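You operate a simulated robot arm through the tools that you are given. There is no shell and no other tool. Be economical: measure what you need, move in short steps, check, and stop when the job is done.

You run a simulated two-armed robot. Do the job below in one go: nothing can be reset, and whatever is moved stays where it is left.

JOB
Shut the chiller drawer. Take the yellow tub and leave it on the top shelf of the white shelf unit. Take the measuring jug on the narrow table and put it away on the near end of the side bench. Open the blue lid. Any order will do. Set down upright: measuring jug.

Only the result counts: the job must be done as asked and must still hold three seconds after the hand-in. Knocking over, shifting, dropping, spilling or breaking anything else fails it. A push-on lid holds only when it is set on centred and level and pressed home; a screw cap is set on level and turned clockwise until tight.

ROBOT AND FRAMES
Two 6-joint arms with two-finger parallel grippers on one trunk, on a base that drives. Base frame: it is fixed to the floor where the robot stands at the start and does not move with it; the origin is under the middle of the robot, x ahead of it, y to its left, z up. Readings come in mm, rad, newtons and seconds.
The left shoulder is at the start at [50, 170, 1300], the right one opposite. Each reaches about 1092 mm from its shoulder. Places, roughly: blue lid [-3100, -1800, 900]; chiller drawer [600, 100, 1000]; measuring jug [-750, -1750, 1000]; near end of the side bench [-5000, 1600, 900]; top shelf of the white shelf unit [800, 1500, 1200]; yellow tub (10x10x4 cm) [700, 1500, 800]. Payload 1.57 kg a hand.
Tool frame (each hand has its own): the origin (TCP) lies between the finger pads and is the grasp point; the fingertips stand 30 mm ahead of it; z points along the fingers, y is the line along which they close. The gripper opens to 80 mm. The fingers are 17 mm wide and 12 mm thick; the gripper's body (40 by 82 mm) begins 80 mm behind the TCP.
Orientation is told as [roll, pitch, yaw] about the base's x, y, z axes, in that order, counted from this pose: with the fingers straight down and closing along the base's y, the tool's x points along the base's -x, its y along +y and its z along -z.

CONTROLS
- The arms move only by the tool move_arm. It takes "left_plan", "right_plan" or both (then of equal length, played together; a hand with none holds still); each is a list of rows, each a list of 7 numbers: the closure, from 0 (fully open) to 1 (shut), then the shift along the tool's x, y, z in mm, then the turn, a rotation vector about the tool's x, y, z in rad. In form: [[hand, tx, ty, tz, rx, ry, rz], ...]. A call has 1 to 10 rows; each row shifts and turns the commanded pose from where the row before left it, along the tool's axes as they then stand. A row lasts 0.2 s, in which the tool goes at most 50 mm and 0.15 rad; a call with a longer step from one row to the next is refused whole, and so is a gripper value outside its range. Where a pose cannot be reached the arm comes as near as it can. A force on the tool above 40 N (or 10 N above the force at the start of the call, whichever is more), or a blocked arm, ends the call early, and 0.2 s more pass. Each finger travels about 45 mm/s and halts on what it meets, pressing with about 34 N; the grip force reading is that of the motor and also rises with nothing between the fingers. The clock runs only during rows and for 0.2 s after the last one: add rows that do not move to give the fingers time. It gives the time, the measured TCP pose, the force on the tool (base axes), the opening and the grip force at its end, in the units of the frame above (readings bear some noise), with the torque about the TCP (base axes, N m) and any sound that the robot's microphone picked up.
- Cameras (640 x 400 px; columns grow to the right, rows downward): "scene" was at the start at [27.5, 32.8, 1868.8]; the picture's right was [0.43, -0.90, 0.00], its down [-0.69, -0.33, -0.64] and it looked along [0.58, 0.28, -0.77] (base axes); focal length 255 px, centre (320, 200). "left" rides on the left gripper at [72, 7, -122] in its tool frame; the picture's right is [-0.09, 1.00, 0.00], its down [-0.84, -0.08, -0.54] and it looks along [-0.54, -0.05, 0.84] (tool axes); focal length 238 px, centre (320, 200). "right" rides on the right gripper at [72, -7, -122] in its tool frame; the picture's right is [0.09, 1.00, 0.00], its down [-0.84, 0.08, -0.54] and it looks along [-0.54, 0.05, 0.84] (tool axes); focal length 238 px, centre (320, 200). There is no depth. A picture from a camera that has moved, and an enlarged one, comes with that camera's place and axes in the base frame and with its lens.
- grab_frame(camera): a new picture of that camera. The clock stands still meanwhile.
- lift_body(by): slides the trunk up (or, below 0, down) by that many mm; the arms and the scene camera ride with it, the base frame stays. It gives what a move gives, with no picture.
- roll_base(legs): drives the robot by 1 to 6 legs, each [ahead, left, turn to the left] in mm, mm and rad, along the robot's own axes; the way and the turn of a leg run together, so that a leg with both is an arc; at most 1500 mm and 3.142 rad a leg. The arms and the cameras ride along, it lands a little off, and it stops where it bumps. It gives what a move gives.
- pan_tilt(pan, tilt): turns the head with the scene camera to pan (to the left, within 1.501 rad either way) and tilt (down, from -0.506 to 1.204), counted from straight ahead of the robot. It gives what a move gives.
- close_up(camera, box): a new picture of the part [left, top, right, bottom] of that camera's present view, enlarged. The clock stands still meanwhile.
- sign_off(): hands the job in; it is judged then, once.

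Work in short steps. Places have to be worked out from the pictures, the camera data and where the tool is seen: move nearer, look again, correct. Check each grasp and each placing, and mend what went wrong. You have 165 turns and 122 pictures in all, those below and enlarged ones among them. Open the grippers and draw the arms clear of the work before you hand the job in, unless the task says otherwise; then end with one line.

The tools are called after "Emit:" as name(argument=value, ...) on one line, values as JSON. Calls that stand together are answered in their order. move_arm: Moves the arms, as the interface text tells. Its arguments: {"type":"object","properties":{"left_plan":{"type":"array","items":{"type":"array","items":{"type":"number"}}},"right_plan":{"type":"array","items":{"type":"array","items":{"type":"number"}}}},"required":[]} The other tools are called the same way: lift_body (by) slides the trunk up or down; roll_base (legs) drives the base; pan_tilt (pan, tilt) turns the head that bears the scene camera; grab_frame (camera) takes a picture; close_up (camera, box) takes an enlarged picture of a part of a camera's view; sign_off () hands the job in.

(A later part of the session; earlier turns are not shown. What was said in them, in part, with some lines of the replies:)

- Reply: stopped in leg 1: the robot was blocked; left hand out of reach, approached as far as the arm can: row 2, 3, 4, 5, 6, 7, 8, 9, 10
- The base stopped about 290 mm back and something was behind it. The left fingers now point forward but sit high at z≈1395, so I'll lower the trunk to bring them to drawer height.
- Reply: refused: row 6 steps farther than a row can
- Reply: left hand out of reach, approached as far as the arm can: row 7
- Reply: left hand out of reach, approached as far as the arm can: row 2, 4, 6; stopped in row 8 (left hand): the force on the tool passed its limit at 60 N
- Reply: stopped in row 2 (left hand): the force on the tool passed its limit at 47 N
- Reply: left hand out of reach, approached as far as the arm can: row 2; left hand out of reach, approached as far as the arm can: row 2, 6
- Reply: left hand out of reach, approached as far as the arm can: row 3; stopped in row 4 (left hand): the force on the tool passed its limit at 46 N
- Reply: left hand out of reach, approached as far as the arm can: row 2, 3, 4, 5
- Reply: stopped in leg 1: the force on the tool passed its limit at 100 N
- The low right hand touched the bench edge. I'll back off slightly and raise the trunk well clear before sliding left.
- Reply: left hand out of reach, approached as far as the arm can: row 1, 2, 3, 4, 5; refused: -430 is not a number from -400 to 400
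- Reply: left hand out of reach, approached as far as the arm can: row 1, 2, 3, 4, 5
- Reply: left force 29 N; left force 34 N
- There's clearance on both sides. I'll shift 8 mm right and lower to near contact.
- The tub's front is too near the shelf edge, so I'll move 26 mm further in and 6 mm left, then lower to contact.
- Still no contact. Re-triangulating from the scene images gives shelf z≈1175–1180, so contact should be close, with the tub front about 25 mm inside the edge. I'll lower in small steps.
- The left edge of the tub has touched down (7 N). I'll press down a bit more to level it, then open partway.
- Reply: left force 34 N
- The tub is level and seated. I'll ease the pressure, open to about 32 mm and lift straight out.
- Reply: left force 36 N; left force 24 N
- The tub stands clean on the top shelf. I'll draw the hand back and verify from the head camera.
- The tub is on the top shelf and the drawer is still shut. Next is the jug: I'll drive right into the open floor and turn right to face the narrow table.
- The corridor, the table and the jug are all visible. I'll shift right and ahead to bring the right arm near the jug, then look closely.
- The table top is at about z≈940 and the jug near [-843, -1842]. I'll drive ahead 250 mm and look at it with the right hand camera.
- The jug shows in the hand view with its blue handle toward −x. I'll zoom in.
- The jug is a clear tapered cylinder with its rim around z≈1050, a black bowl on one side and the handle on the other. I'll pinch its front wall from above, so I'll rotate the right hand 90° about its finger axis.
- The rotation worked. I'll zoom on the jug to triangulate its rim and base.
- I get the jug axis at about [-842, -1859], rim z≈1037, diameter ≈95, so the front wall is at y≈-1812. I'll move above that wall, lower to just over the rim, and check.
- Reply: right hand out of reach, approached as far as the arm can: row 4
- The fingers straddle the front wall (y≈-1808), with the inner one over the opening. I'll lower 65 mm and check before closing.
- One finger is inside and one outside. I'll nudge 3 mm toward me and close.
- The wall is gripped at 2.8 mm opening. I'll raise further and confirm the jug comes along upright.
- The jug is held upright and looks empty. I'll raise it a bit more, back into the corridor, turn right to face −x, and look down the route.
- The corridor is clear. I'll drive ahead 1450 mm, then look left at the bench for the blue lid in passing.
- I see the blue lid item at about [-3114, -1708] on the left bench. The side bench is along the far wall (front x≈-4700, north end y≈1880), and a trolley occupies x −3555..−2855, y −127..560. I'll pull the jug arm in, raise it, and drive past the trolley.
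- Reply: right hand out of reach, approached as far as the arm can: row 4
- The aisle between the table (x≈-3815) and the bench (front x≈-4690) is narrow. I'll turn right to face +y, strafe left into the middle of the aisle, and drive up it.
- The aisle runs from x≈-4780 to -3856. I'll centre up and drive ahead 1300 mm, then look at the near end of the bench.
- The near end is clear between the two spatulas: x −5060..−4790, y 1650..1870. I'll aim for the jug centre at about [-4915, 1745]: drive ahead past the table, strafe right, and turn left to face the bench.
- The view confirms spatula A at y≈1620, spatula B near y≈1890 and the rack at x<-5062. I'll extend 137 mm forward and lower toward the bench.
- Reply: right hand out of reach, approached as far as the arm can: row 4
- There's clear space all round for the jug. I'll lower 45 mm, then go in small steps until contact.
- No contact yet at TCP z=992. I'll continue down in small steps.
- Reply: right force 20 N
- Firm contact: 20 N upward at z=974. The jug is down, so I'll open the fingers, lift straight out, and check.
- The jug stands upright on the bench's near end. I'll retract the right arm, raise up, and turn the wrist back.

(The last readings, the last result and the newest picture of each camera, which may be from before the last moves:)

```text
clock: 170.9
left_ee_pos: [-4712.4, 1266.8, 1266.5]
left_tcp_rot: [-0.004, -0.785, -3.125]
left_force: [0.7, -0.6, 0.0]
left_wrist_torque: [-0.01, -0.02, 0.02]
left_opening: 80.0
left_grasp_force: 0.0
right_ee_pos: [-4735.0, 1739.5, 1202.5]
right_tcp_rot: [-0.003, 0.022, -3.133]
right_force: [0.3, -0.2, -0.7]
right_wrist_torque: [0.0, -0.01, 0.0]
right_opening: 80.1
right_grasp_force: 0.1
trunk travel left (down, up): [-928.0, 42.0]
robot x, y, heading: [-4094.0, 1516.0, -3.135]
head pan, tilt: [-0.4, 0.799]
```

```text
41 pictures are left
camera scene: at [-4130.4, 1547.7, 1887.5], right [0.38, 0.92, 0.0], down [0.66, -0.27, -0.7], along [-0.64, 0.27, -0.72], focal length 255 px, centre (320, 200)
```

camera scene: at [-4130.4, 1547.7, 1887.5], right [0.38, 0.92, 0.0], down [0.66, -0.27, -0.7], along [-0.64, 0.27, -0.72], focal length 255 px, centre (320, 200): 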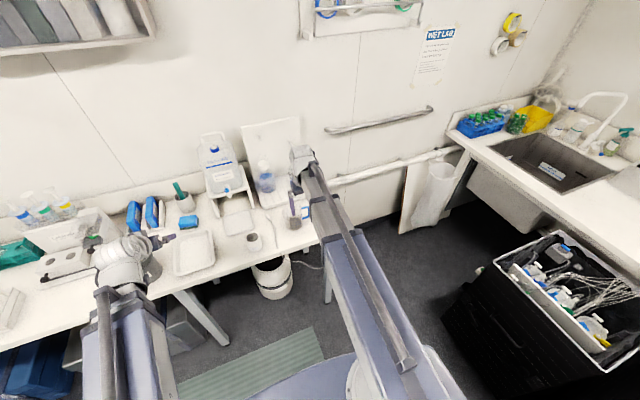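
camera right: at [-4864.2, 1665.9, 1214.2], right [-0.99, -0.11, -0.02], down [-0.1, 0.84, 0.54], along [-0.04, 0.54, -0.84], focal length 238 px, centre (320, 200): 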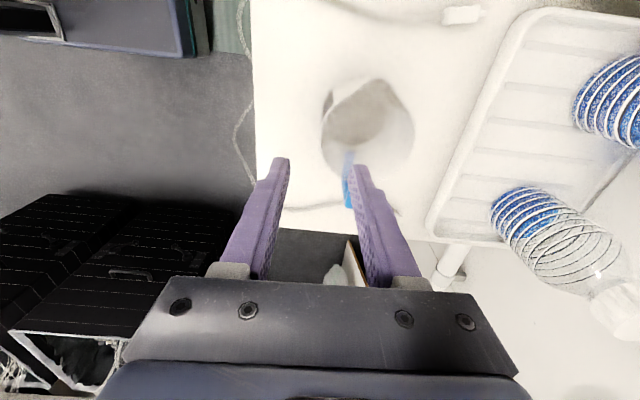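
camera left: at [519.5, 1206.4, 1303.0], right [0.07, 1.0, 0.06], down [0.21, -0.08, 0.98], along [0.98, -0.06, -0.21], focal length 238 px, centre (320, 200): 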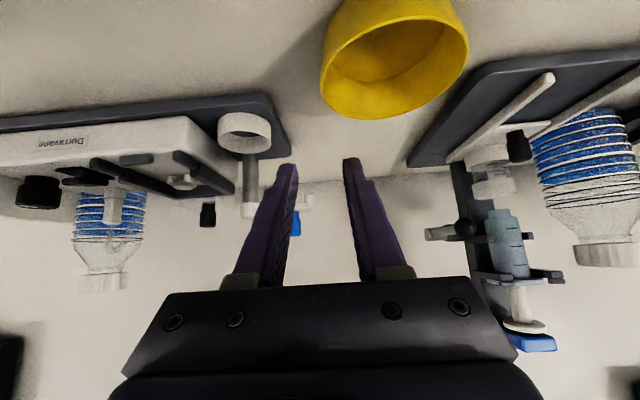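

All is well here. I'll turn left to face −y, go back down the aisle, then strafe left along the corridor to the blue lid.

Emit:
roll_base(legs=[[0, 0, 1.57], [0, -200, 0], [1450, 0, 0], [720, 0, 0]])

Emit:
roll_base(legs=[[0, 1200, 0]])

Emit:
pan_tilt(pan=0.0, tilt=0.65)

Emit:
grab_frame(camera="scene")

```text
clock: 186.6
left_ee_pos: [-4019.5, -1266.4, 1267.3]
left_tcp_rot: [-0.004, -0.785, -1.546]
left_force: [0.6, -0.4, -0.5]
left_wrist_torque: [-0.03, 0.02, 0.0]
left_opening: 80.0
left_grasp_force: 0.0
right_ee_pos: [-4491.9, -1293.7, 1202.9]
right_tcp_rot: [-0.002, 0.024, -1.55]
right_force: [-0.5, -0.4, -0.1]
right_wrist_torque: [0.0, 0.02, 0.03]
right_opening: 80.3
right_grasp_force: 0.1
trunk travel left (down, up): [-928.0, 42.0]
robot x, y, heading: [-4276.6, -650.3, -1.553]
head pan, tilt: [-0.4, 0.799]
```

```text
clock: 192.7
left_ee_pos: [-2814.4, -1251.1, 1268.4]
left_tcp_rot: [-0.004, -0.785, -1.548]
left_force: [0.6, 0.1, 1.0]
left_wrist_torque: [0.0, 0.03, 0.04]
left_opening: 80.0
left_grasp_force: 0.0
right_ee_pos: [-3286.1, -1276.7, 1201.9]
right_tcp_rot: [-0.001, 0.019, -1.552]
right_force: [0.0, -0.1, 0.3]
right_wrist_torque: [0.04, 0.01, -0.04]
right_opening: 80.3
right_grasp_force: 0.1
trunk travel left (down, up): [-928.0, 42.0]
robot x, y, heading: [-3065.3, -633.8, -1.553]
head pan, tilt: [-0.4, 0.799]
```

```text
clock: 193.6
left_ee_pos: [-2815.1, -1249.4, 1266.9]
left_tcp_rot: [-0.003, -0.783, -1.548]
left_force: [-0.1, -0.2, -0.7]
left_wrist_torque: [0.03, -0.01, 0.0]
left_opening: 79.9
left_grasp_force: 0.1
right_ee_pos: [-3287.3, -1275.6, 1203.5]
right_tcp_rot: [-0.003, 0.02, -1.554]
right_force: [0.1, -0.6, 0.5]
right_wrist_torque: [-0.04, 0.0, 0.01]
right_opening: 80.1
right_grasp_force: 0.1
trunk travel left (down, up): [-928.0, 42.0]
robot x, y, heading: [-3068.6, -633.1, -1.561]
head pan, tilt: [0.0, 0.649]
```

```text
40 pictures are left
camera scene: at [-3069.7, -681.5, 1900.1], right [-1.0, -0.01, 0.0], down [-0.01, 0.6, -0.8], along [0.01, -0.8, -0.6], focal length 255 px, centre (320, 200)
```

scene: 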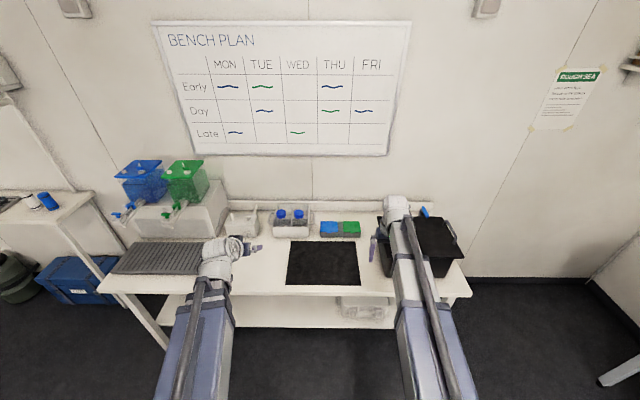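

Emit:
close_up(camera="scene", box=[260, 190, 400, 300])

```text
3.64 times, centred on (330, 245) of scene
camera zoom: at [-3069.7, -681.5, 1900.1], right [-1.0, -0.01, 0.0], down [-0.01, 0.6, -0.8], along [0.01, -0.8, -0.6], focal length 926 px, centre (284, 36)
```

zoom: 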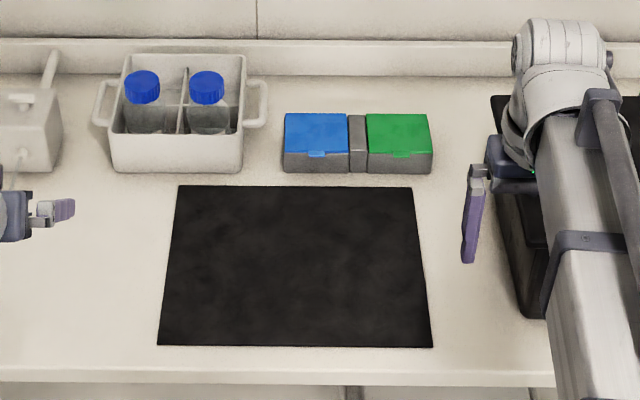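

The blue lid is one of two hinged lids on a small box. Its front edge is at y≈-1675, hinge at y≈-1752, top z≈949, x −3057..−3150, with a front tab at x≈-3105. I'll strafe so the right arm faces it, pitch that hand forward, and raise the left hand out of the way.

Emit:
roll_base(legs=[[0, 165, 0]])

Emit:
move_arm(left_plan=[[0, -33, 0, -33, 0, 0, 0], [0, -33, 0, -33, 0, 0, 0], [0, -33, 0, -33, 0, 0, 0], [0, -33, 0, -33, 0, 0, 0], [0, -33, 0, -33, 0, 0, 0], [0, -33, 0, -33, 0, 0, 0], [0, 0, 0, 0, 0, 0, 0], [0, 0, 0, 0, 0, 0, 0]], right_plan=[[1, 0, 0, 0, 0, -0.15, 0], [1, 0, 0, 0, 0, -0.15, 0], [1, 0, 0, 0, 0, -0.15, 0], [1, 0, 0, 0, 0, -0.15, 0], [1, 0, 0, 0, 0, -0.15, 0], [1, 0, 0, 0, 0, -0.15, 0], [1, 0, 0, 0, 0, -0.15, 0], [1, 0, 0, 0, 0, -0.15, 0]])

Emit:
grab_frame(camera="scene")

```text
clock: 195.0
left_ee_pos: [-2648.5, -1249.8, 1265.8]
left_tcp_rot: [-0.003, -0.786, -1.546]
left_force: [0.4, -0.3, 0.0]
left_wrist_torque: [-0.02, 0.01, -0.01]
left_opening: 80.0
left_grasp_force: 0.1
right_ee_pos: [-3119.0, -1274.9, 1203.2]
right_tcp_rot: [-0.001, 0.021, -1.555]
right_force: [0.1, 0.0, 0.5]
right_wrist_torque: [0.03, 0.0, -0.01]
right_opening: 80.1
right_grasp_force: 0.1
trunk travel left (down, up): [-928.0, 42.0]
robot x, y, heading: [-2903.1, -632.1, -1.555]
head pan, tilt: [0.0, 0.649]
```

```text
clock: 196.8
left_ee_pos: [-2648.9, -1249.4, 1267.3]
left_tcp_rot: [-0.005, -0.785, -1.551]
left_force: [-0.4, 1.2, -0.4]
left_wrist_torque: [-0.03, -0.02, -0.01]
left_opening: 79.7
left_grasp_force: 0.0
left hand out of reach, approached as far as the arm can: row 1, 2, 3, 4, 5, 6
right_ee_pos: [-3124.8, -1291.1, 1339.1]
right_tcp_rot: [-0.005, -1.178, -1.551]
right_force: [0.4, -0.1, 0.6]
right_wrist_torque: [0.0, 0.01, -0.02]
right_opening: 0.1
right_grasp_force: 21.2
right hand out of reach, approached as far as the arm can: row 2, 3, 4, 5, 6, 7, 8
trunk travel left (down, up): [-928.0, 42.0]
robot x, y, heading: [-2904.0, -635.2, -1.556]
head pan, tilt: [0.0, 0.649]
```

```text
38 pictures are left
camera scene: at [-2903.8, -679.8, 1900.1], right [-1.0, -0.01, 0.0], down [-0.01, 0.6, -0.8], along [0.01, -0.8, -0.6], focal length 255 px, centre (320, 200)
```

scene: 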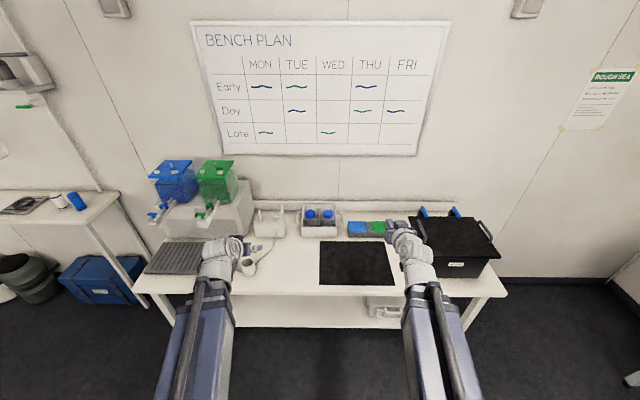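

Each arm's wrist height is fixed to the trunk, so all vertical moves must use the trunk. I'll pitch the left hand level to keep it high, align the right hand at x≈-3105, drive forward a little, and lower for a look.

Emit:
move_arm(left_plan=[[0, 0, 0, 0, 0, -0.15, 0], [0, 0, 0, 0, 0, -0.15, 0], [0, 0, 0, 0, 0, -0.15, 0], [0, 0, 0, 0, 0, -0.15, 0], [0, 0, 0, 0, 0, -0.15, 0]], right_plan=[[1, 0, 20, 0, 0, 0, 0], [1, 0, 0, 0, 0, 0, 0], [1, 0, 0, 0, 0, 0, 0], [1, 0, 0, 0, 0, 0, 0], [1, 0, 0, 0, 0, 0, 0]])

Emit:
roll_base(legs=[[130, 0, -0.015]])

Emit:
lift_body(by=-310)

Emit:
grab_frame(camera="right")

Emit:
grab_frame(camera="scene")

```text
clock: 198.0
left_ee_pos: [-2638.1, -1297.9, 1414.9]
left_tcp_rot: [-0.033, -1.532, -1.517]
left_force: [-1.0, 0.8, -0.7]
left_wrist_torque: [-0.01, -0.03, -0.01]
left_opening: 80.0
left_grasp_force: 0.2
left hand out of reach, approached as far as the arm can: row 1, 2, 3, 4, 5
right_ee_pos: [-3103.3, -1292.9, 1338.2]
right_tcp_rot: [-0.005, -1.176, -1.551]
right_force: [-0.3, 0.0, -0.3]
right_wrist_torque: [0.06, 0.0, -0.02]
right_opening: 0.0
right_grasp_force: 20.8
trunk travel left (down, up): [-928.0, 42.0]
robot x, y, heading: [-2903.4, -633.7, -1.557]
head pan, tilt: [0.0, 0.649]
```

```text
clock: 199.3
left_ee_pos: [-2647.8, -1433.0, 1413.4]
left_tcp_rot: [-0.063, -1.533, -1.505]
left_force: [-0.1, -0.9, -0.1]
left_wrist_torque: [-0.01, -0.03, 0.02]
left_opening: 80.0
left_grasp_force: 0.0
right_ee_pos: [-3114.3, -1421.0, 1337.1]
right_tcp_rot: [-0.001, -1.176, -1.566]
right_force: [-0.5, -0.4, -0.9]
right_wrist_torque: [0.0, -0.02, 0.01]
right_opening: 0.0
right_grasp_force: 21.0
trunk travel left (down, up): [-928.0, 42.0]
robot x, y, heading: [-2903.9, -759.2, -1.576]
head pan, tilt: [0.0, 0.649]
```

```text
clock: 202.4
left_ee_pos: [-2650.0, -1431.5, 1104.8]
left_tcp_rot: [-0.066, -1.532, -1.503]
left_force: [0.1, 0.5, 0.9]
left_wrist_torque: [0.01, 0.03, 0.0]
left_opening: 79.9
left_grasp_force: 0.1
right_ee_pos: [-3113.2, -1420.2, 1027.9]
right_tcp_rot: [-0.003, -1.177, -1.569]
right_force: [-0.1, 0.0, -0.3]
right_wrist_torque: [0.01, 0.05, 0.0]
right_opening: 0.2
right_grasp_force: 21.2
trunk travel left (down, up): [-618.0, 352.0]
robot x, y, heading: [-2900.6, -761.9, -1.577]
head pan, tilt: [0.0, 0.649]
```

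```text
37 pictures are left
camera right: at [-3119.6, -1279.2, 1008.3], right [1.0, 0.04, -0.09], down [0.08, 0.18, 0.98], along [0.05, -0.98, 0.18], focal length 238 px, centre (320, 200)
```

right: 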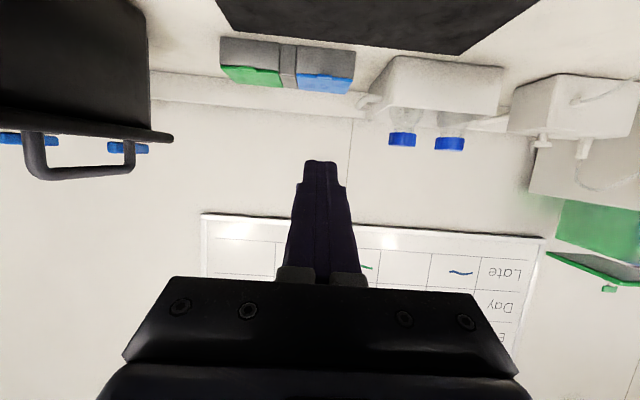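

```text
36 pictures are left
camera scene: at [-2904.0, -809.1, 1590.2], right [-1.0, 0.0, 0.0], down [0.0, 0.6, -0.8], along [0.0, -0.8, -0.6], focal length 255 px, centre (320, 200)
```

scene: 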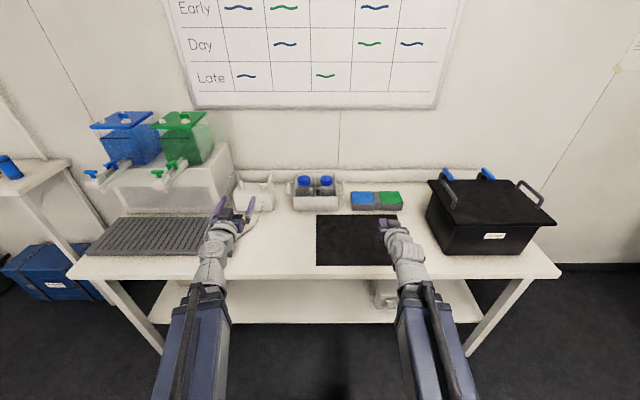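

The blue lid is visible in both cameras. I'll zoom each one for precise triangulation.

Emit:
close_up(camera="right", box=[200, 20, 380, 120])

Emit:
close_up(camera="scene", box=[330, 170, 430, 230])

```text
3.56 times, centred on (290, 70) of right
camera zoom: at [-3119.6, -1279.2, 1008.3], right [1.0, 0.04, -0.09], down [0.08, 0.18, 0.98], along [0.05, -0.98, 0.18], focal length 848 px, centre (427, 662)
```

zoom: 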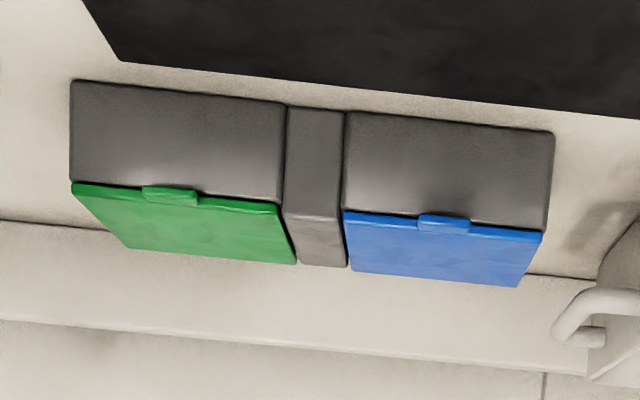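

```text
6.40 times, centred on (380, 200) of scene
camera zoom: at [-2904.0, -809.1, 1590.2], right [-1.0, 0.0, 0.0], down [0.0, 0.6, -0.8], along [0.0, -0.8, -0.6], focal length 1630 px, centre (-64, 200)
```

zoom: 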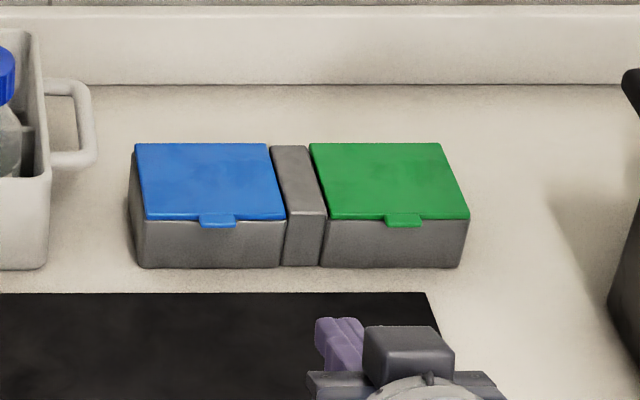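

Triangulation puts the tab at [-3109, -1757, 862], the hinge at y≈-1850 and the bench at z≈823. I'll use a pitch of about −0.95 so the hand camera clears the bench. First I'll retract the left hand, adjust the pitch, and close some distance.

Emit:
move_arm(left_plan=[[0, 0, 0, -45, 0, 0, 0], [0, 0, 0, -45, 0, 0, 0], [0, 0, 0, -45, 0, 0, 0], [0, 0, 0, 0, 0, 0, 0]], right_plan=[[1, 0, 0, 0, 0, 0.113, 0], [1, 0, 0, 0, 0, 0.113, 0], [1, 0, 0, 0, 0, 0, 0], [1, 0, 0, 0, 0, 0, 0]])

Emit:
roll_base(legs=[[60, 0, 0]])

Emit:
lift_body(by=-85)

Emit:
move_arm(right_plan=[[1, -24, 0, 33.5, 0, 0, 0], [1, -24, 0, 33.5, 0, 0, 0], [1, -24, 0, 33.5, 0, 0, 0], [1, -24, 0, 33.5, 0, 0, 0], [1, 0, 0, 0, 0, 0, 0]])

Emit:
grab_frame(camera="right")

Emit:
grab_frame(camera="scene")

```text
clock: 203.4
left_ee_pos: [-2621.7, -1424.7, 1104.5]
left_tcp_rot: [-0.075, -1.533, -1.492]
left_force: [0.3, 0.3, 0.7]
left_wrist_torque: [0.0, -0.02, 0.0]
left_opening: 80.0
left_grasp_force: 0.1
left hand out of reach, approached as far as the arm can: row 1, 2, 3
right_ee_pos: [-3113.3, -1419.5, 984.7]
right_tcp_rot: [-0.002, -0.953, -1.569]
right_force: [0.1, -0.3, -0.6]
right_wrist_torque: [-0.03, 0.0, 0.0]
right_opening: 0.1
right_grasp_force: 21.2
right hand out of reach, approached as far as the arm can: row 1, 2
trunk travel left (down, up): [-618.0, 352.0]
robot x, y, heading: [-2902.1, -765.5, -1.572]
head pan, tilt: [0.0, 0.649]
```

```text
clock: 204.4
left_ee_pos: [-2620.8, -1486.7, 1103.5]
left_tcp_rot: [-0.065, -1.53, -1.505]
left_force: [-0.1, 0.0, -0.9]
left_wrist_torque: [0.01, 0.03, 0.01]
left_opening: 80.1
left_grasp_force: 0.0
right_ee_pos: [-3114.0, -1481.0, 984.4]
right_tcp_rot: [-0.001, -0.952, -1.569]
right_force: [-0.1, -0.1, -0.5]
right_wrist_torque: [0.0, 0.01, -0.01]
right_opening: 0.2
right_grasp_force: 20.9
trunk travel left (down, up): [-618.0, 352.0]
robot x, y, heading: [-2903.1, -822.8, -1.573]
head pan, tilt: [0.0, 0.649]
```

```text
clock: 205.6
left_ee_pos: [-2620.2, -1485.0, 1019.1]
left_tcp_rot: [-0.068, -1.533, -1.502]
left_force: [0.1, -0.6, -0.3]
left_wrist_torque: [0.0, 0.01, 0.0]
left_opening: 80.0
left_grasp_force: 0.1
right_ee_pos: [-3113.4, -1480.7, 901.7]
right_tcp_rot: [-0.001, -0.953, -1.568]
right_force: [-1.1, -0.8, 0.2]
right_wrist_torque: [-0.01, 0.03, -0.03]
right_opening: 0.1
right_grasp_force: 21.6
trunk travel left (down, up): [-533.0, 437.0]
robot x, y, heading: [-2901.7, -817.7, -1.574]
head pan, tilt: [0.0, 0.649]
```

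```text
clock: 206.8
left_ee_pos: [-2620.4, -1484.2, 1019.9]
left_tcp_rot: [-0.067, -1.534, -1.499]
left_force: [0.5, 0.6, 0.9]
left_wrist_torque: [-0.02, 0.02, -0.02]
left_opening: 79.9
left_grasp_force: 0.0
right_ee_pos: [-3113.7, -1644.5, 900.2]
right_tcp_rot: [-0.003, -0.955, -1.567]
right_force: [-0.3, 0.3, -0.3]
right_wrist_torque: [0.02, -0.02, 0.02]
right_opening: 0.1
right_grasp_force: 21.1
trunk travel left (down, up): [-533.0, 437.0]
robot x, y, heading: [-2906.3, -821.9, -1.575]
head pan, tilt: [0.0, 0.649]
```

```text
33 pictures are left
camera right: at [-3119.6, -1503.1, 912.0], right [1.0, 0.05, -0.08], down [0.08, -0.04, 1.0], along [0.05, -1.0, -0.05], focal length 238 px, centre (320, 200)
```

right: 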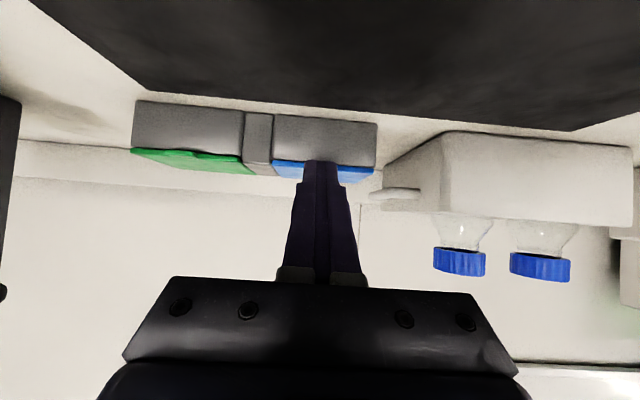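

```text
32 pictures are left
camera scene: at [-2904.2, -869.1, 1505.1], right [-1.0, 0.0, 0.0], down [0.0, 0.6, -0.8], along [0.0, -0.8, -0.6], focal length 255 px, centre (320, 200)
```

scene: 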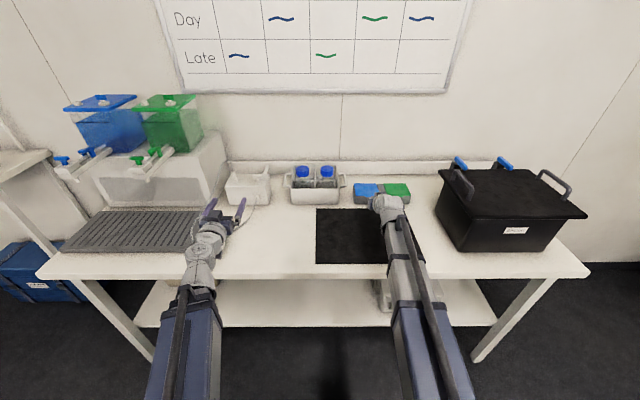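

The lid edge checks out at z≈861, tab centred near x≈-3107. I'll shift 6 mm, lower to tip height just below the tab, and close to about 15 mm.

Emit:
lift_body(by=-36)

Emit:
move_arm(right_plan=[[1, -17.4, 6, 24.4, 0, 0, 0], [1, -17.4, 0, 24.4, 0, 0, 0], [1, 0, 0, 0, 0, 0, 0]])

Emit:
grab_frame(camera="right")

Emit:
close_up(camera="scene", box=[330, 160, 430, 230])

```text
clock: 207.6
left_ee_pos: [-2621.5, -1485.6, 982.9]
left_tcp_rot: [-0.067, -1.533, -1.5]
left_force: [0.6, -0.2, -0.3]
left_wrist_torque: [-0.01, 0.0, -0.02]
left_opening: 80.1
left_grasp_force: 0.0
right_ee_pos: [-3113.6, -1644.8, 863.6]
right_tcp_rot: [-0.002, -0.955, -1.569]
right_force: [-0.4, 0.1, 0.5]
right_wrist_torque: [-0.01, -0.03, -0.04]
right_opening: 0.0
right_grasp_force: 20.9
trunk travel left (down, up): [-497.0, 473.0]
robot x, y, heading: [-2905.5, -821.0, -1.578]
head pan, tilt: [0.0, 0.649]
```

```text
clock: 208.4
left_ee_pos: [-2622.2, -1485.5, 983.0]
left_tcp_rot: [-0.067, -1.532, -1.501]
left_force: [-0.7, -0.2, 0.5]
left_wrist_torque: [0.0, -0.03, -0.04]
left_opening: 80.1
left_grasp_force: 0.0
right_ee_pos: [-3107.4, -1705.2, 864.3]
right_tcp_rot: [-0.001, -0.953, -1.569]
right_force: [0.5, 2.2, -1.5]
right_wrist_torque: [0.04, -0.03, -0.06]
right_opening: 0.1
right_grasp_force: 21.8
trunk travel left (down, up): [-497.0, 473.0]
robot x, y, heading: [-2901.4, -819.5, -1.573]
head pan, tilt: [0.0, 0.649]
```

```text
31 pictures are left
camera right: at [-3113.7, -1563.3, 875.9], right [1.0, 0.05, -0.08], down [0.08, -0.04, 1.0], along [0.05, -1.0, -0.05], focal length 238 px, centre (320, 200)
```

right: 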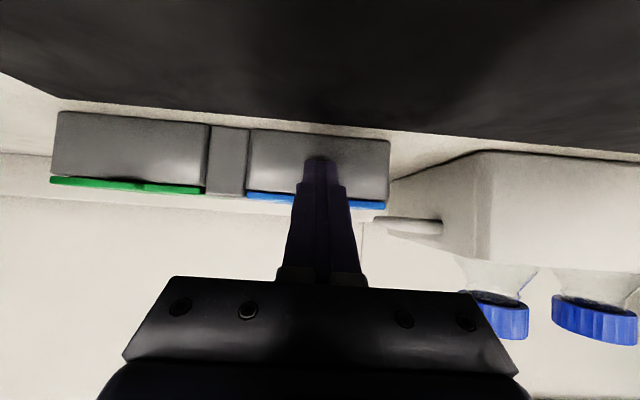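

```text
5.71 times, centred on (380, 195) of scene
camera zoom: at [-2904.3, -869.1, 1469.1], right [-1.0, 0.0, 0.0], down [0.0, 0.6, -0.8], along [0.0, -0.8, -0.6], focal length 1455 px, centre (-23, 229)
```

zoom: 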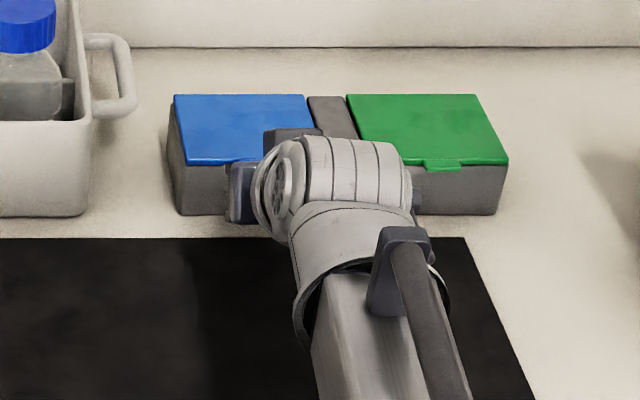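

A 2 N reading suggests the tip has just reached the box front below the lid. I'll ease forward 4 mm, then raise the trunk a little and watch the forces.

Emit:
move_arm(right_plan=[[1, -1.2, 0, 1.6, 0, 0, 0], [1, -1.2, 0, 1.6, 0, 0, 0], [1, 0, 0, 0, 0, 0, 0]])

Emit:
lift_body(by=8)

Emit:
grab_frame(camera="right")

```text
clock: 209.2
left_ee_pos: [-2622.5, -1481.9, 984.3]
left_tcp_rot: [-0.064, -1.534, -1.503]
left_force: [-0.8, 0.4, -0.3]
left_wrist_torque: [-0.01, 0.02, 0.02]
left_opening: 80.0
left_grasp_force: 0.0
right_ee_pos: [-3107.9, -1705.2, 864.8]
right_tcp_rot: [-0.002, -0.952, -1.568]
right_force: [-0.2, 32.0, -8.1]
right_wrist_torque: [0.55, -0.02, -0.01]
right_opening: 0.0
right_grasp_force: 21.2
trunk travel left (down, up): [-497.0, 473.0]
robot x, y, heading: [-2899.6, -819.9, -1.578]
head pan, tilt: [0.0, 0.649]
```

```text
clock: 209.6
left_ee_pos: [-2621.0, -1485.0, 986.7]
left_tcp_rot: [-0.086, -1.532, -1.481]
left_force: [0.3, -0.6, -0.4]
left_wrist_torque: [0.01, 0.02, -0.05]
left_opening: 79.9
left_grasp_force: 0.0
right_ee_pos: [-3106.4, -1705.3, 867.3]
right_tcp_rot: [-0.002, -0.939, -1.568]
right_force: [1.4, 0.0, 0.1]
right_wrist_torque: [-0.01, 0.0, 0.01]
right_opening: 0.0
right_grasp_force: 20.6
trunk travel left (down, up): [-501.0, 469.0]
robot x, y, heading: [-2904.4, -822.4, -1.579]
head pan, tilt: [0.0, 0.649]
stopped: the force on the tool passed its limit at 48 N (the readings are from after the stop); the commanded pose is now the measured one
```

```text
29 pictures are left
camera right: at [-3113.2, -1563.4, 879.5], right [1.0, 0.06, -0.08], down [0.08, -0.06, 1.0], along [0.05, -1.0, -0.06], focal length 238 px, centre (320, 200)
```

right: 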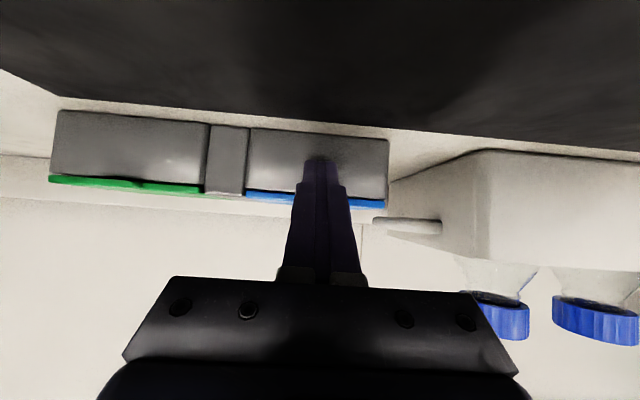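

The box held firm under 32 N, so it seems fixed in place. The normal force is relaxed now, so I'll raise again in small steps.

Emit:
lift_body(by=6)

Emit:
grab_frame(camera="right")

```text
clock: 210.1
left_ee_pos: [-2621.8, -1484.9, 993.5]
left_tcp_rot: [-0.069, -1.532, -1.499]
left_force: [0.9, 0.1, 1.0]
left_wrist_torque: [0.01, 0.0, 0.0]
left_opening: 79.9
left_grasp_force: 0.0
right_ee_pos: [-3107.3, -1705.2, 871.6]
right_tcp_rot: [-0.002, -0.938, -1.567]
right_force: [0.7, 0.3, -0.1]
right_wrist_torque: [-0.03, 0.0, 0.03]
right_opening: 0.2
right_grasp_force: 21.3
trunk travel left (down, up): [-507.0, 463.0]
robot x, y, heading: [-2899.9, -826.0, -1.577]
head pan, tilt: [0.0, 0.649]
```

```text
28 pictures are left
camera right: at [-3113.4, -1563.6, 884.9], right [1.0, 0.06, -0.08], down [0.08, -0.06, 1.0], along [0.05, -1.0, -0.06], focal length 238 px, centre (320, 200)
```

right: 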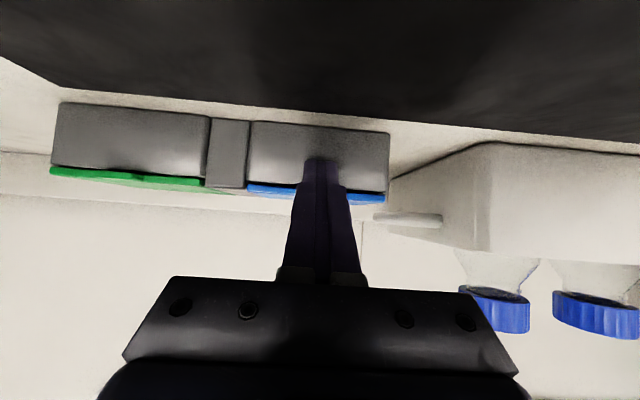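

No resistance yet; the tip is still below the tab. I'll continue raising in steps.

Emit:
lift_body(by=6)

Emit:
lift_body(by=6)

Emit:
grab_frame(camera="right")

```text
clock: 210.7
left_ee_pos: [-2622.3, -1484.8, 998.3]
left_tcp_rot: [-0.069, -1.533, -1.498]
left_force: [0.4, 0.0, -0.3]
left_wrist_torque: [0.02, 0.03, 0.02]
left_opening: 79.7
left_grasp_force: 0.2
right_ee_pos: [-3107.1, -1706.6, 878.3]
right_tcp_rot: [-0.001, -0.938, -1.566]
right_force: [-0.1, 0.6, -0.2]
right_wrist_torque: [0.0, 0.02, 0.01]
right_opening: 0.0
right_grasp_force: 21.1
trunk travel left (down, up): [-513.0, 457.0]
robot x, y, heading: [-2901.2, -822.3, -1.572]
head pan, tilt: [0.0, 0.649]
```

```text
clock: 211.2
left_ee_pos: [-2621.8, -1484.9, 1004.7]
left_tcp_rot: [-0.069, -1.533, -1.499]
left_force: [-0.6, -0.3, -0.3]
left_wrist_torque: [0.0, 0.02, -0.03]
left_opening: 79.8
left_grasp_force: 0.0
right_ee_pos: [-3106.7, -1705.9, 883.6]
right_tcp_rot: [-0.002, -0.94, -1.567]
right_force: [0.2, -0.2, 0.2]
right_wrist_torque: [0.0, -0.02, 0.01]
right_opening: 0.1
right_grasp_force: 20.7
trunk travel left (down, up): [-519.0, 451.0]
robot x, y, heading: [-2901.6, -821.5, -1.574]
head pan, tilt: [0.0, 0.649]
```

```text
27 pictures are left
camera right: at [-3113.5, -1563.7, 897.0], right [1.0, 0.06, -0.08], down [0.08, -0.06, 1.0], along [0.05, -1.0, -0.06], focal length 238 px, centre (320, 200)
```

right: 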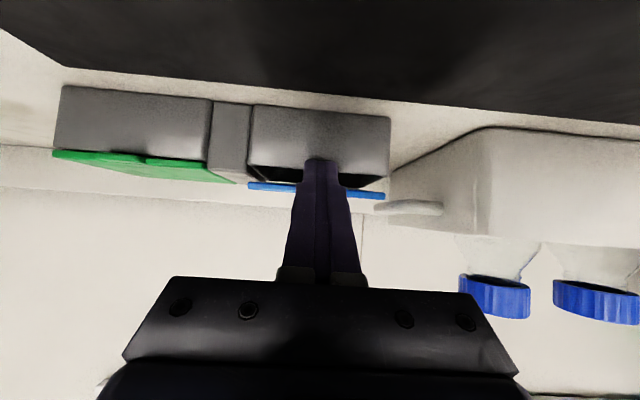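

The blue lid is lifting on the fingertip with a gap showing. I'll follow the arc, alternating small raises with small forward moves.

Emit:
lift_body(by=6)

Emit:
move_arm(right_plan=[[1, -2.9, 0, 4, 0, 0, 0], [1, -2.9, 0, 4, 0, 0, 0]])

Emit:
lift_body(by=12)

Emit:
move_arm(right_plan=[[1, -2.9, 0, 4, 0, 0, 0], [1, -2.9, 0, 4, 0, 0, 0]])

Emit:
grab_frame(camera="right")

```text
clock: 211.8
left_ee_pos: [-2620.9, -1485.2, 1011.2]
left_tcp_rot: [-0.071, -1.533, -1.5]
left_force: [0.2, 0.0, -0.2]
left_wrist_torque: [0.02, -0.03, 0.03]
left_opening: 80.1
left_grasp_force: 0.0
right_ee_pos: [-3108.0, -1706.1, 888.2]
right_tcp_rot: [-0.003, -0.939, -1.568]
right_force: [0.7, -0.5, -1.1]
right_wrist_torque: [-0.01, 0.0, -0.01]
right_opening: 0.0
right_grasp_force: 21.1
trunk travel left (down, up): [-525.0, 445.0]
robot x, y, heading: [-2902.6, -821.8, -1.579]
head pan, tilt: [0.0, 0.649]
```

```text
clock: 212.4
left_ee_pos: [-2621.9, -1485.3, 1010.7]
left_tcp_rot: [-0.069, -1.535, -1.498]
left_force: [-0.9, 0.1, -0.1]
left_wrist_torque: [-0.01, 0.02, -0.01]
left_opening: 79.7
left_grasp_force: 0.1
right_ee_pos: [-3107.3, -1713.5, 888.3]
right_tcp_rot: [-0.002, -0.938, -1.567]
right_force: [-0.6, 2.0, 1.2]
right_wrist_torque: [0.03, 0.01, 0.01]
right_opening: 0.2
right_grasp_force: 21.2
trunk travel left (down, up): [-525.0, 445.0]
robot x, y, heading: [-2903.9, -820.2, -1.572]
head pan, tilt: [0.0, 0.649]
```

```text
clock: 213.0
left_ee_pos: [-2620.9, -1485.0, 1023.0]
left_tcp_rot: [-0.069, -1.532, -1.499]
left_force: [0.5, 0.0, -0.1]
left_wrist_torque: [0.0, 0.04, 0.04]
left_opening: 80.0
left_grasp_force: 0.1
right_ee_pos: [-3107.5, -1714.5, 900.6]
right_tcp_rot: [0.0, -0.937, -1.567]
right_force: [1.0, 0.4, -0.3]
right_wrist_torque: [0.01, 0.01, -0.01]
right_opening: 0.1
right_grasp_force: 21.5
trunk travel left (down, up): [-537.0, 433.0]
robot x, y, heading: [-2901.8, -818.4, -1.573]
head pan, tilt: [0.0, 0.649]
```

```text
clock: 213.6
left_ee_pos: [-2620.8, -1485.2, 1023.2]
left_tcp_rot: [-0.07, -1.533, -1.5]
left_force: [0.2, 0.3, -0.1]
left_wrist_torque: [-0.01, -0.01, 0.03]
left_opening: 80.2
left_grasp_force: 0.1
right_ee_pos: [-3107.9, -1724.3, 902.0]
right_tcp_rot: [-0.002, -0.939, -1.569]
right_force: [-0.3, -0.5, -0.7]
right_wrist_torque: [0.02, 0.02, -0.02]
right_opening: 0.0
right_grasp_force: 21.1
trunk travel left (down, up): [-537.0, 433.0]
robot x, y, heading: [-2902.8, -821.1, -1.58]
head pan, tilt: [0.0, 0.649]
```

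```text
26 pictures are left
camera right: at [-3113.5, -1583.5, 914.9], right [1.0, 0.06, -0.08], down [0.08, -0.06, 1.0], along [0.05, -1.0, -0.06], focal length 238 px, centre (320, 200)
```

right: 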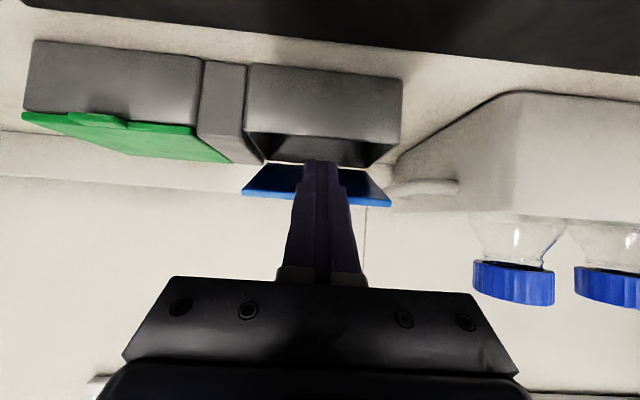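

The lid is now about 25° open, with its underside resting on the finger. I'll keep going with bigger steps.

Emit:
lift_body(by=16)

Emit:
move_arm(right_plan=[[1, -4.5, 0, 6.3, 0, 0, 0], [1, -4.5, 0, 6.3, 0, 0, 0]])

Emit:
lift_body(by=18)

Emit:
move_arm(right_plan=[[1, -4.5, 0, 6.3, 0, 0, 0], [1, -4.5, 0, 6.3, 0, 0, 0]])

Emit:
lift_body(by=15)

Emit:
grab_frame(camera="right")

```text
clock: 214.2
left_ee_pos: [-2621.4, -1484.4, 1039.7]
left_tcp_rot: [-0.07, -1.532, -1.5]
left_force: [0.6, 0.7, 0.3]
left_wrist_torque: [-0.01, 0.01, -0.04]
left_opening: 79.8
left_grasp_force: 0.1
right_ee_pos: [-3107.5, -1724.4, 917.8]
right_tcp_rot: [0.0, -0.939, -1.566]
right_force: [-0.2, 0.9, -0.5]
right_wrist_torque: [-0.03, -0.03, 0.0]
right_opening: 0.0
right_grasp_force: 20.9
trunk travel left (down, up): [-553.0, 417.0]
robot x, y, heading: [-2899.6, -818.7, -1.573]
head pan, tilt: [0.0, 0.649]
```

```text
clock: 214.8
left_ee_pos: [-2621.2, -1484.6, 1039.6]
left_tcp_rot: [-0.07, -1.531, -1.498]
left_force: [0.5, -0.7, 0.1]
left_wrist_torque: [0.0, 0.05, 0.03]
left_opening: 80.0
left_grasp_force: 0.0
right_ee_pos: [-3107.6, -1739.8, 917.4]
right_tcp_rot: [-0.001, -0.938, -1.567]
right_force: [0.7, -1.1, -0.4]
right_wrist_torque: [0.0, -0.02, -0.01]
right_opening: 0.0
right_grasp_force: 21.2
trunk travel left (down, up): [-553.0, 417.0]
robot x, y, heading: [-2903.2, -822.5, -1.58]
head pan, tilt: [0.0, 0.649]
```

```text
clock: 215.4
left_ee_pos: [-2622.2, -1484.7, 1056.9]
left_tcp_rot: [-0.07, -1.532, -1.498]
left_force: [-0.6, 0.1, 0.2]
left_wrist_torque: [0.02, 0.0, 0.0]
left_opening: 79.9
left_grasp_force: 0.0
right_ee_pos: [-3107.9, -1740.3, 935.1]
right_tcp_rot: [-0.002, -0.937, -1.568]
right_force: [-0.7, -0.5, -0.5]
right_wrist_torque: [-0.02, -0.01, 0.0]
right_opening: 0.2
right_grasp_force: 21.3
trunk travel left (down, up): [-571.0, 399.0]
robot x, y, heading: [-2904.1, -820.6, -1.578]
head pan, tilt: [0.0, 0.649]
```

```text
clock: 216.0
left_ee_pos: [-2620.8, -1485.3, 1057.7]
left_tcp_rot: [-0.069, -1.533, -1.499]
left_force: [0.7, 0.1, 0.7]
left_wrist_torque: [-0.02, -0.01, 0.02]
left_opening: 80.1
left_grasp_force: 0.0
right_ee_pos: [-3107.2, -1756.1, 934.8]
right_tcp_rot: [-0.002, -0.938, -1.568]
right_force: [-0.3, 0.8, -0.5]
right_wrist_torque: [-0.03, 0.01, 0.03]
right_opening: 0.1
right_grasp_force: 21.7
trunk travel left (down, up): [-571.0, 399.0]
robot x, y, heading: [-2902.3, -817.4, -1.577]
head pan, tilt: [0.0, 0.649]
```

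```text
clock: 216.7
left_ee_pos: [-2620.5, -1484.9, 1071.9]
left_tcp_rot: [-0.069, -1.532, -1.5]
left_force: [-0.5, 0.0, 0.0]
left_wrist_torque: [-0.01, 0.0, -0.01]
left_opening: 80.0
left_grasp_force: 0.1
right_ee_pos: [-3105.9, -1756.5, 949.7]
right_tcp_rot: [-0.004, -0.937, -1.568]
right_force: [0.4, 0.5, 0.8]
right_wrist_torque: [0.0, 0.01, 0.0]
right_opening: 0.0
right_grasp_force: 20.8
trunk travel left (down, up): [-586.0, 384.0]
robot x, y, heading: [-2899.6, -823.6, -1.573]
head pan, tilt: [0.0, 0.649]
```

```text
25 pictures are left
camera right: at [-3113.2, -1614.4, 963.9], right [1.0, 0.06, -0.08], down [0.08, -0.06, 1.0], along [0.05, -1.0, -0.06], focal length 238 px, centre (320, 200)
```

right: 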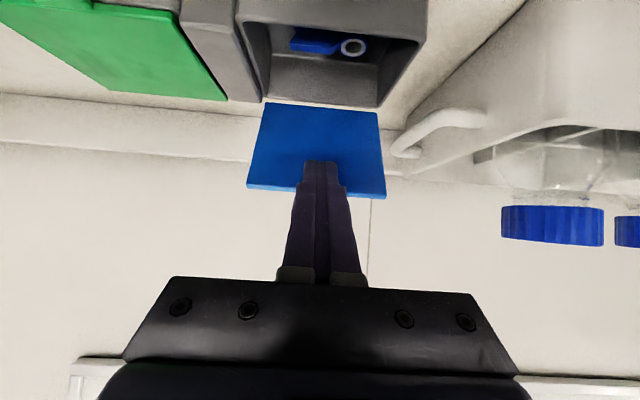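

The lid is about 45–50° open and stays on the finger. I'll push forward at this height to swing it up past vertical, watching the force.

Emit:
move_arm(right_plan=[[1, -5.8, 0, 8.1, 0, 0, 0], [1, -5.8, 0, 8.1, 0, 0, 0], [1, -5.8, 0, 8.1, 0, 0, 0], [1, -5.8, 0, 8.1, 0, 0, 0], [1, -5.8, 0, 8.1, 0, 0, 0], [1, -5.8, 0, 8.1, 0, 0, 0], [1, -5.8, 0, 8.1, 0, 0, 0]])

Emit:
grab_frame(camera="right")

Emit:
grab_frame(camera="scene")

```text
clock: 218.3
left_ee_pos: [-2621.0, -1484.2, 1073.7]
left_tcp_rot: [-0.075, -1.534, -1.493]
left_force: [0.2, -0.2, -0.4]
left_wrist_torque: [0.03, -0.01, -0.03]
left_opening: 80.0
left_grasp_force: 0.1
right_ee_pos: [-3107.6, -1822.5, 951.6]
right_tcp_rot: [-0.004, -0.935, -1.567]
right_force: [-0.7, 17.8, 4.7]
right_wrist_torque: [0.07, -0.03, 0.0]
right_opening: 0.0
right_grasp_force: 21.7
trunk travel left (down, up): [-586.0, 384.0]
robot x, y, heading: [-2900.0, -823.4, -1.573]
head pan, tilt: [0.0, 0.649]
```

```text
24 pictures are left
camera right: at [-3113.3, -1680.7, 965.3], right [1.0, 0.06, -0.08], down [0.08, -0.06, 1.0], along [0.05, -1.0, -0.06], focal length 238 px, centre (320, 200)
```

right: 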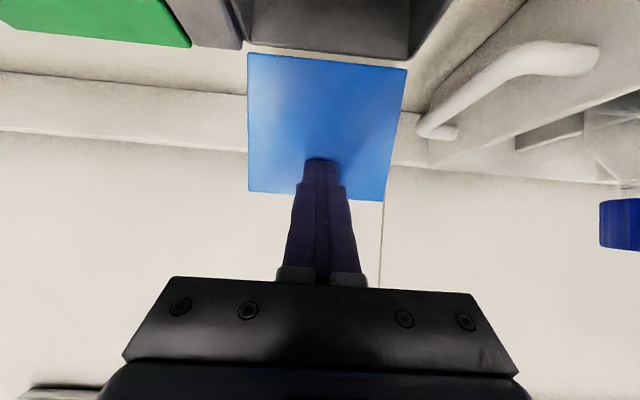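

```text
23 pictures are left
camera scene: at [-2904.2, -866.2, 1557.9], right [-1.0, 0.0, 0.0], down [0.0, 0.6, -0.8], along [0.0, -0.8, -0.6], focal length 255 px, centre (320, 200)
```

scene: 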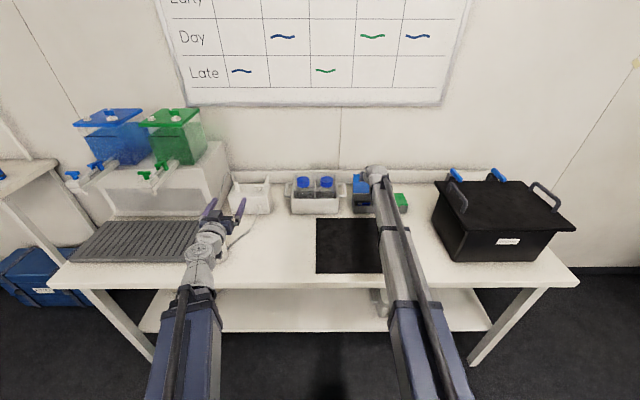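

The force has risen to 18 N with the lid about vertical, possibly at its stop. I'll push a few more mm to see.

Emit:
move_arm(right_plan=[[1, -1.8, 0, 2.4, 0, 0, 0], [1, -1.8, 0, 2.4, 0, 0, 0], [1, 0, 0, 0, 0, 0, 0]])

Emit:
close_up(camera="scene", box=[310, 150, 430, 230])

```text
clock: 218.8
left_ee_pos: [-2621.3, -1481.9, 1074.3]
left_tcp_rot: [-0.1, -1.533, -1.472]
left_force: [-0.7, 0.0, -0.6]
left_wrist_torque: [-0.01, -0.02, -0.02]
left_opening: 80.1
left_grasp_force: 0.1
right_ee_pos: [-3107.7, -1822.4, 951.7]
right_tcp_rot: [-0.004, -0.933, -1.567]
right_force: [0.7, 15.1, 15.0]
right_wrist_torque: [-0.25, 0.05, 0.02]
right_opening: 0.1
right_grasp_force: 21.8
trunk travel left (down, up): [-586.0, 384.0]
robot x, y, heading: [-2903.7, -819.9, -1.574]
head pan, tilt: [0.0, 0.649]
stopped in row 2 (right hand): the force on the tool passed its limit at 42 N (the readings are from after the stop); the commanded pose is now the measured one
```

```text
5.00 times, centred on (370, 190) of scene
camera zoom: at [-2903.6, -864.4, 1558.3], right [-1.0, 0.01, 0.0], down [0.0, 0.6, -0.8], along [0.0, -0.8, -0.6], focal length 1273 px, centre (70, 250)
```

zoom: 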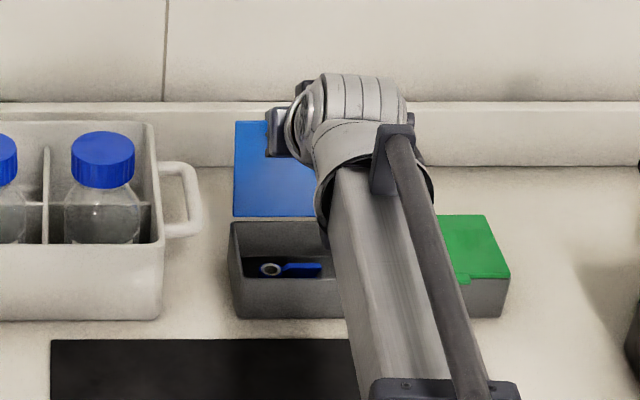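

It's at a firm stop: 42 N with no movement. I'll draw the finger back and see whether the lid stays open.

Emit:
move_arm(right_plan=[[1, 2.9, 0, -4, 0, 0, 0], [1, 2.9, 0, -4, 0, 0, 0], [1, 2.9, 0, -4, 0, 0, 0], [1, 0, 0, 0, 0, 0, 0], [1, 0, 0, 0, 0, 0, 0]])

Emit:
grab_frame(camera="right")

```text
clock: 220.0
left_ee_pos: [-2621.6, -1484.5, 1072.6]
left_tcp_rot: [-0.069, -1.533, -1.5]
left_force: [-0.2, 0.5, 0.4]
left_wrist_torque: [0.02, -0.01, -0.01]
left_opening: 80.0
left_grasp_force: 0.1
right_ee_pos: [-3107.0, -1811.3, 950.0]
right_tcp_rot: [-0.003, -0.93, -1.569]
right_force: [-0.7, 0.2, -0.3]
right_wrist_torque: [0.0, 0.0, -0.03]
right_opening: 0.0
right_grasp_force: 21.3
trunk travel left (down, up): [-586.0, 384.0]
robot x, y, heading: [-2904.2, -818.9, -1.577]
head pan, tilt: [0.0, 0.649]
```

```text
21 pictures are left
camera right: at [-3113.6, -1670.1, 963.7], right [1.0, 0.06, -0.07], down [0.08, -0.06, 0.99], along [0.05, -1.0, -0.07], focal length 238 px, centre (320, 200)
```

right: 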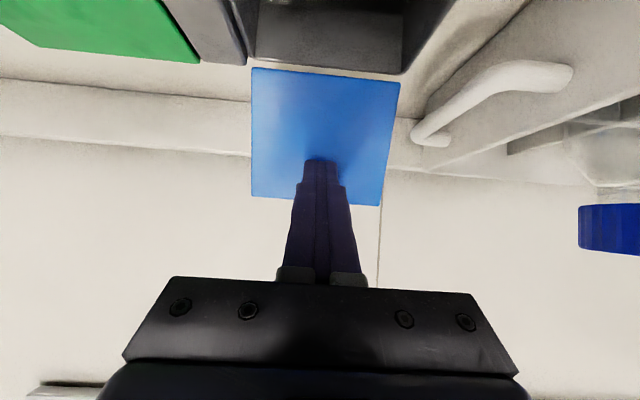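

There's no force on the finger and the lid still stands. I'll withdraw fully and check with the head camera.

Emit:
move_arm(right_plan=[[1, 12, 0, -16, 0, 0, 0], [1, 12, 0, -16, 0, 0, 0], [1, 20, 0, -28, 0, 0, 0], [1, 20, 0, -28, 0, 0, 0], [1, 20, 0, -28, 0, 0, 0], [0, 20, 0, -28, 0, 0, 0], [0, 20, 0, -28, 0, 0, 0], [0, 20, 0, -28, 0, 0, 0]])

Emit:
grab_frame(camera="right")

Emit:
close_up(camera="scene", box=[290, 140, 430, 230])

```text
clock: 221.8
left_ee_pos: [-2621.7, -1484.0, 1072.0]
left_tcp_rot: [-0.071, -1.534, -1.497]
left_force: [-0.1, -0.3, 0.1]
left_wrist_torque: [0.03, -0.02, -0.03]
left_opening: 79.9
left_grasp_force: 0.0
right_ee_pos: [-3108.5, -1564.9, 949.9]
right_tcp_rot: [-0.002, -0.932, -1.57]
right_force: [0.0, 0.0, 0.0]
right_wrist_torque: [-0.02, 0.01, 0.02]
right_opening: 67.7
right_grasp_force: 0.1
right hand out of reach, approached as far as the arm can: row 7
trunk travel left (down, up): [-586.0, 384.0]
robot x, y, heading: [-2898.9, -818.9, -1.577]
head pan, tilt: [0.0, 0.649]
```

```text
20 pictures are left
camera right: at [-3114.2, -1423.4, 963.9], right [1.0, 0.06, -0.07], down [0.08, -0.06, 0.99], along [0.05, -1.0, -0.07], focal length 238 px, centre (320, 200)
```

right: 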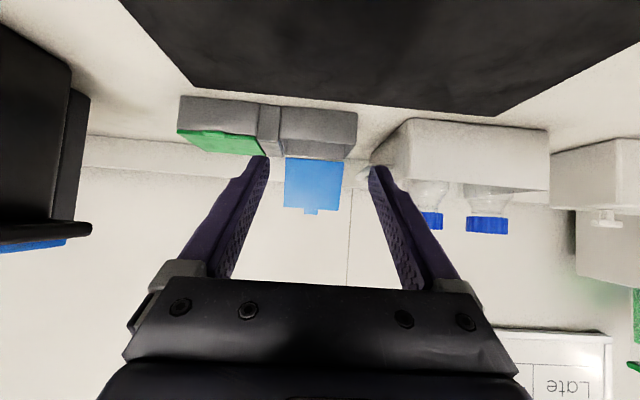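

```text
4.44 times, centred on (360, 185) of scene
camera zoom: at [-2904.2, -867.9, 1557.8], right [-1.0, 0.0, 0.0], down [0.0, 0.6, -0.8], along [0.0, -0.8, -0.6], focal length 1132 px, centre (142, 267)
```

zoom: 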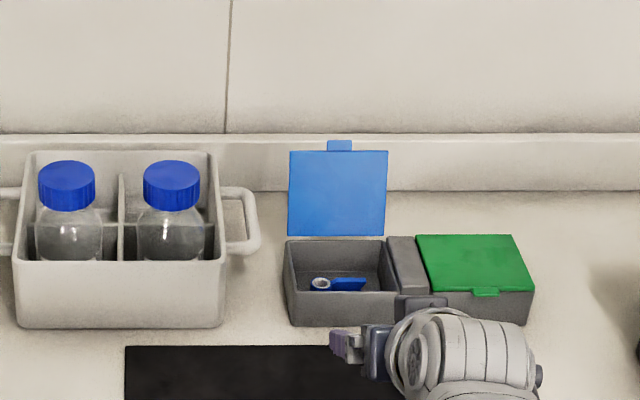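

The blue lid stands open by itself, and the drawer, tub and jug are done. I'll raise the arms and back clear of the bench.

Emit:
lift_body(by=200)

Emit:
roll_base(legs=[[-150, 0, 0]])

Emit:
grab_frame(camera="scene")

```text
clock: 224.0
left_ee_pos: [-2622.7, -1484.5, 1272.4]
left_tcp_rot: [-0.071, -1.533, -1.498]
left_force: [-1.0, 0.3, -0.2]
left_wrist_torque: [-0.02, 0.01, 0.03]
left_opening: 80.0
left_grasp_force: 0.0
right_ee_pos: [-3107.8, -1566.1, 1149.6]
right_tcp_rot: [-0.001, -0.932, -1.566]
right_force: [0.5, -0.5, -0.6]
right_wrist_torque: [0.0, -0.01, -0.02]
right_opening: 80.1
right_grasp_force: 0.0
trunk travel left (down, up): [-786.0, 184.0]
robot x, y, heading: [-2903.9, -821.6, -1.577]
head pan, tilt: [0.0, 0.649]
```

```text
clock: 225.4
left_ee_pos: [-2622.1, -1331.3, 1273.0]
left_tcp_rot: [-0.076, -1.535, -1.494]
left_force: [0.0, 0.2, -0.2]
left_wrist_torque: [0.02, 0.01, 0.03]
left_opening: 80.3
left_grasp_force: 0.0
right_ee_pos: [-3107.7, -1411.4, 1150.5]
right_tcp_rot: [-0.002, -0.933, -1.568]
right_force: [-0.8, 1.0, -0.1]
right_wrist_torque: [-0.02, -0.03, -0.02]
right_opening: 80.1
right_grasp_force: 0.1
trunk travel left (down, up): [-786.0, 184.0]
robot x, y, heading: [-2901.9, -668.5, -1.576]
head pan, tilt: [0.0, 0.649]
```

```text
18 pictures are left
camera scene: at [-2903.5, -714.6, 1757.8], right [-1.0, 0.0, 0.0], down [0.0, 0.6, -0.8], along [0.0, -0.8, -0.6], focal length 255 px, centre (320, 200)
```

scene: 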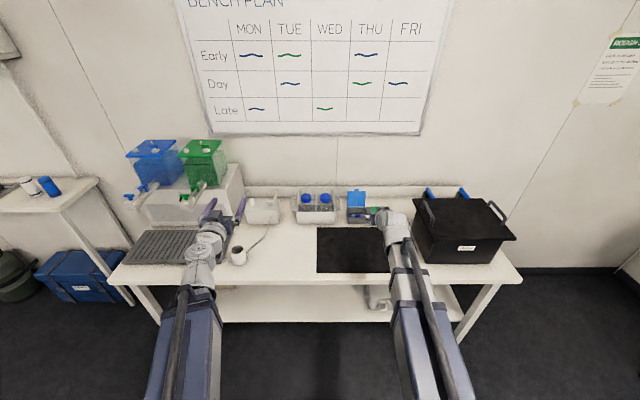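

The lid is still open, the arms are clear and the grippers are open. I'm handing in the job.

Emit:
sign_off()

```text
The job is handed in.
```

I handed the job in with all four parts done: the chiller drawer is shut, the yellow tub is on the top shelf of the white unit, the measuring jug stands upright on the near end of the side bench, and the blue lid is open. On the way the left hand camera pressed the chiller bench's edge twice (60 N and 47 N), the right hand bumped that edge once (about 100 N), and the base touched the partition behind the start position; nothing looked moved in the pictures afterwards.
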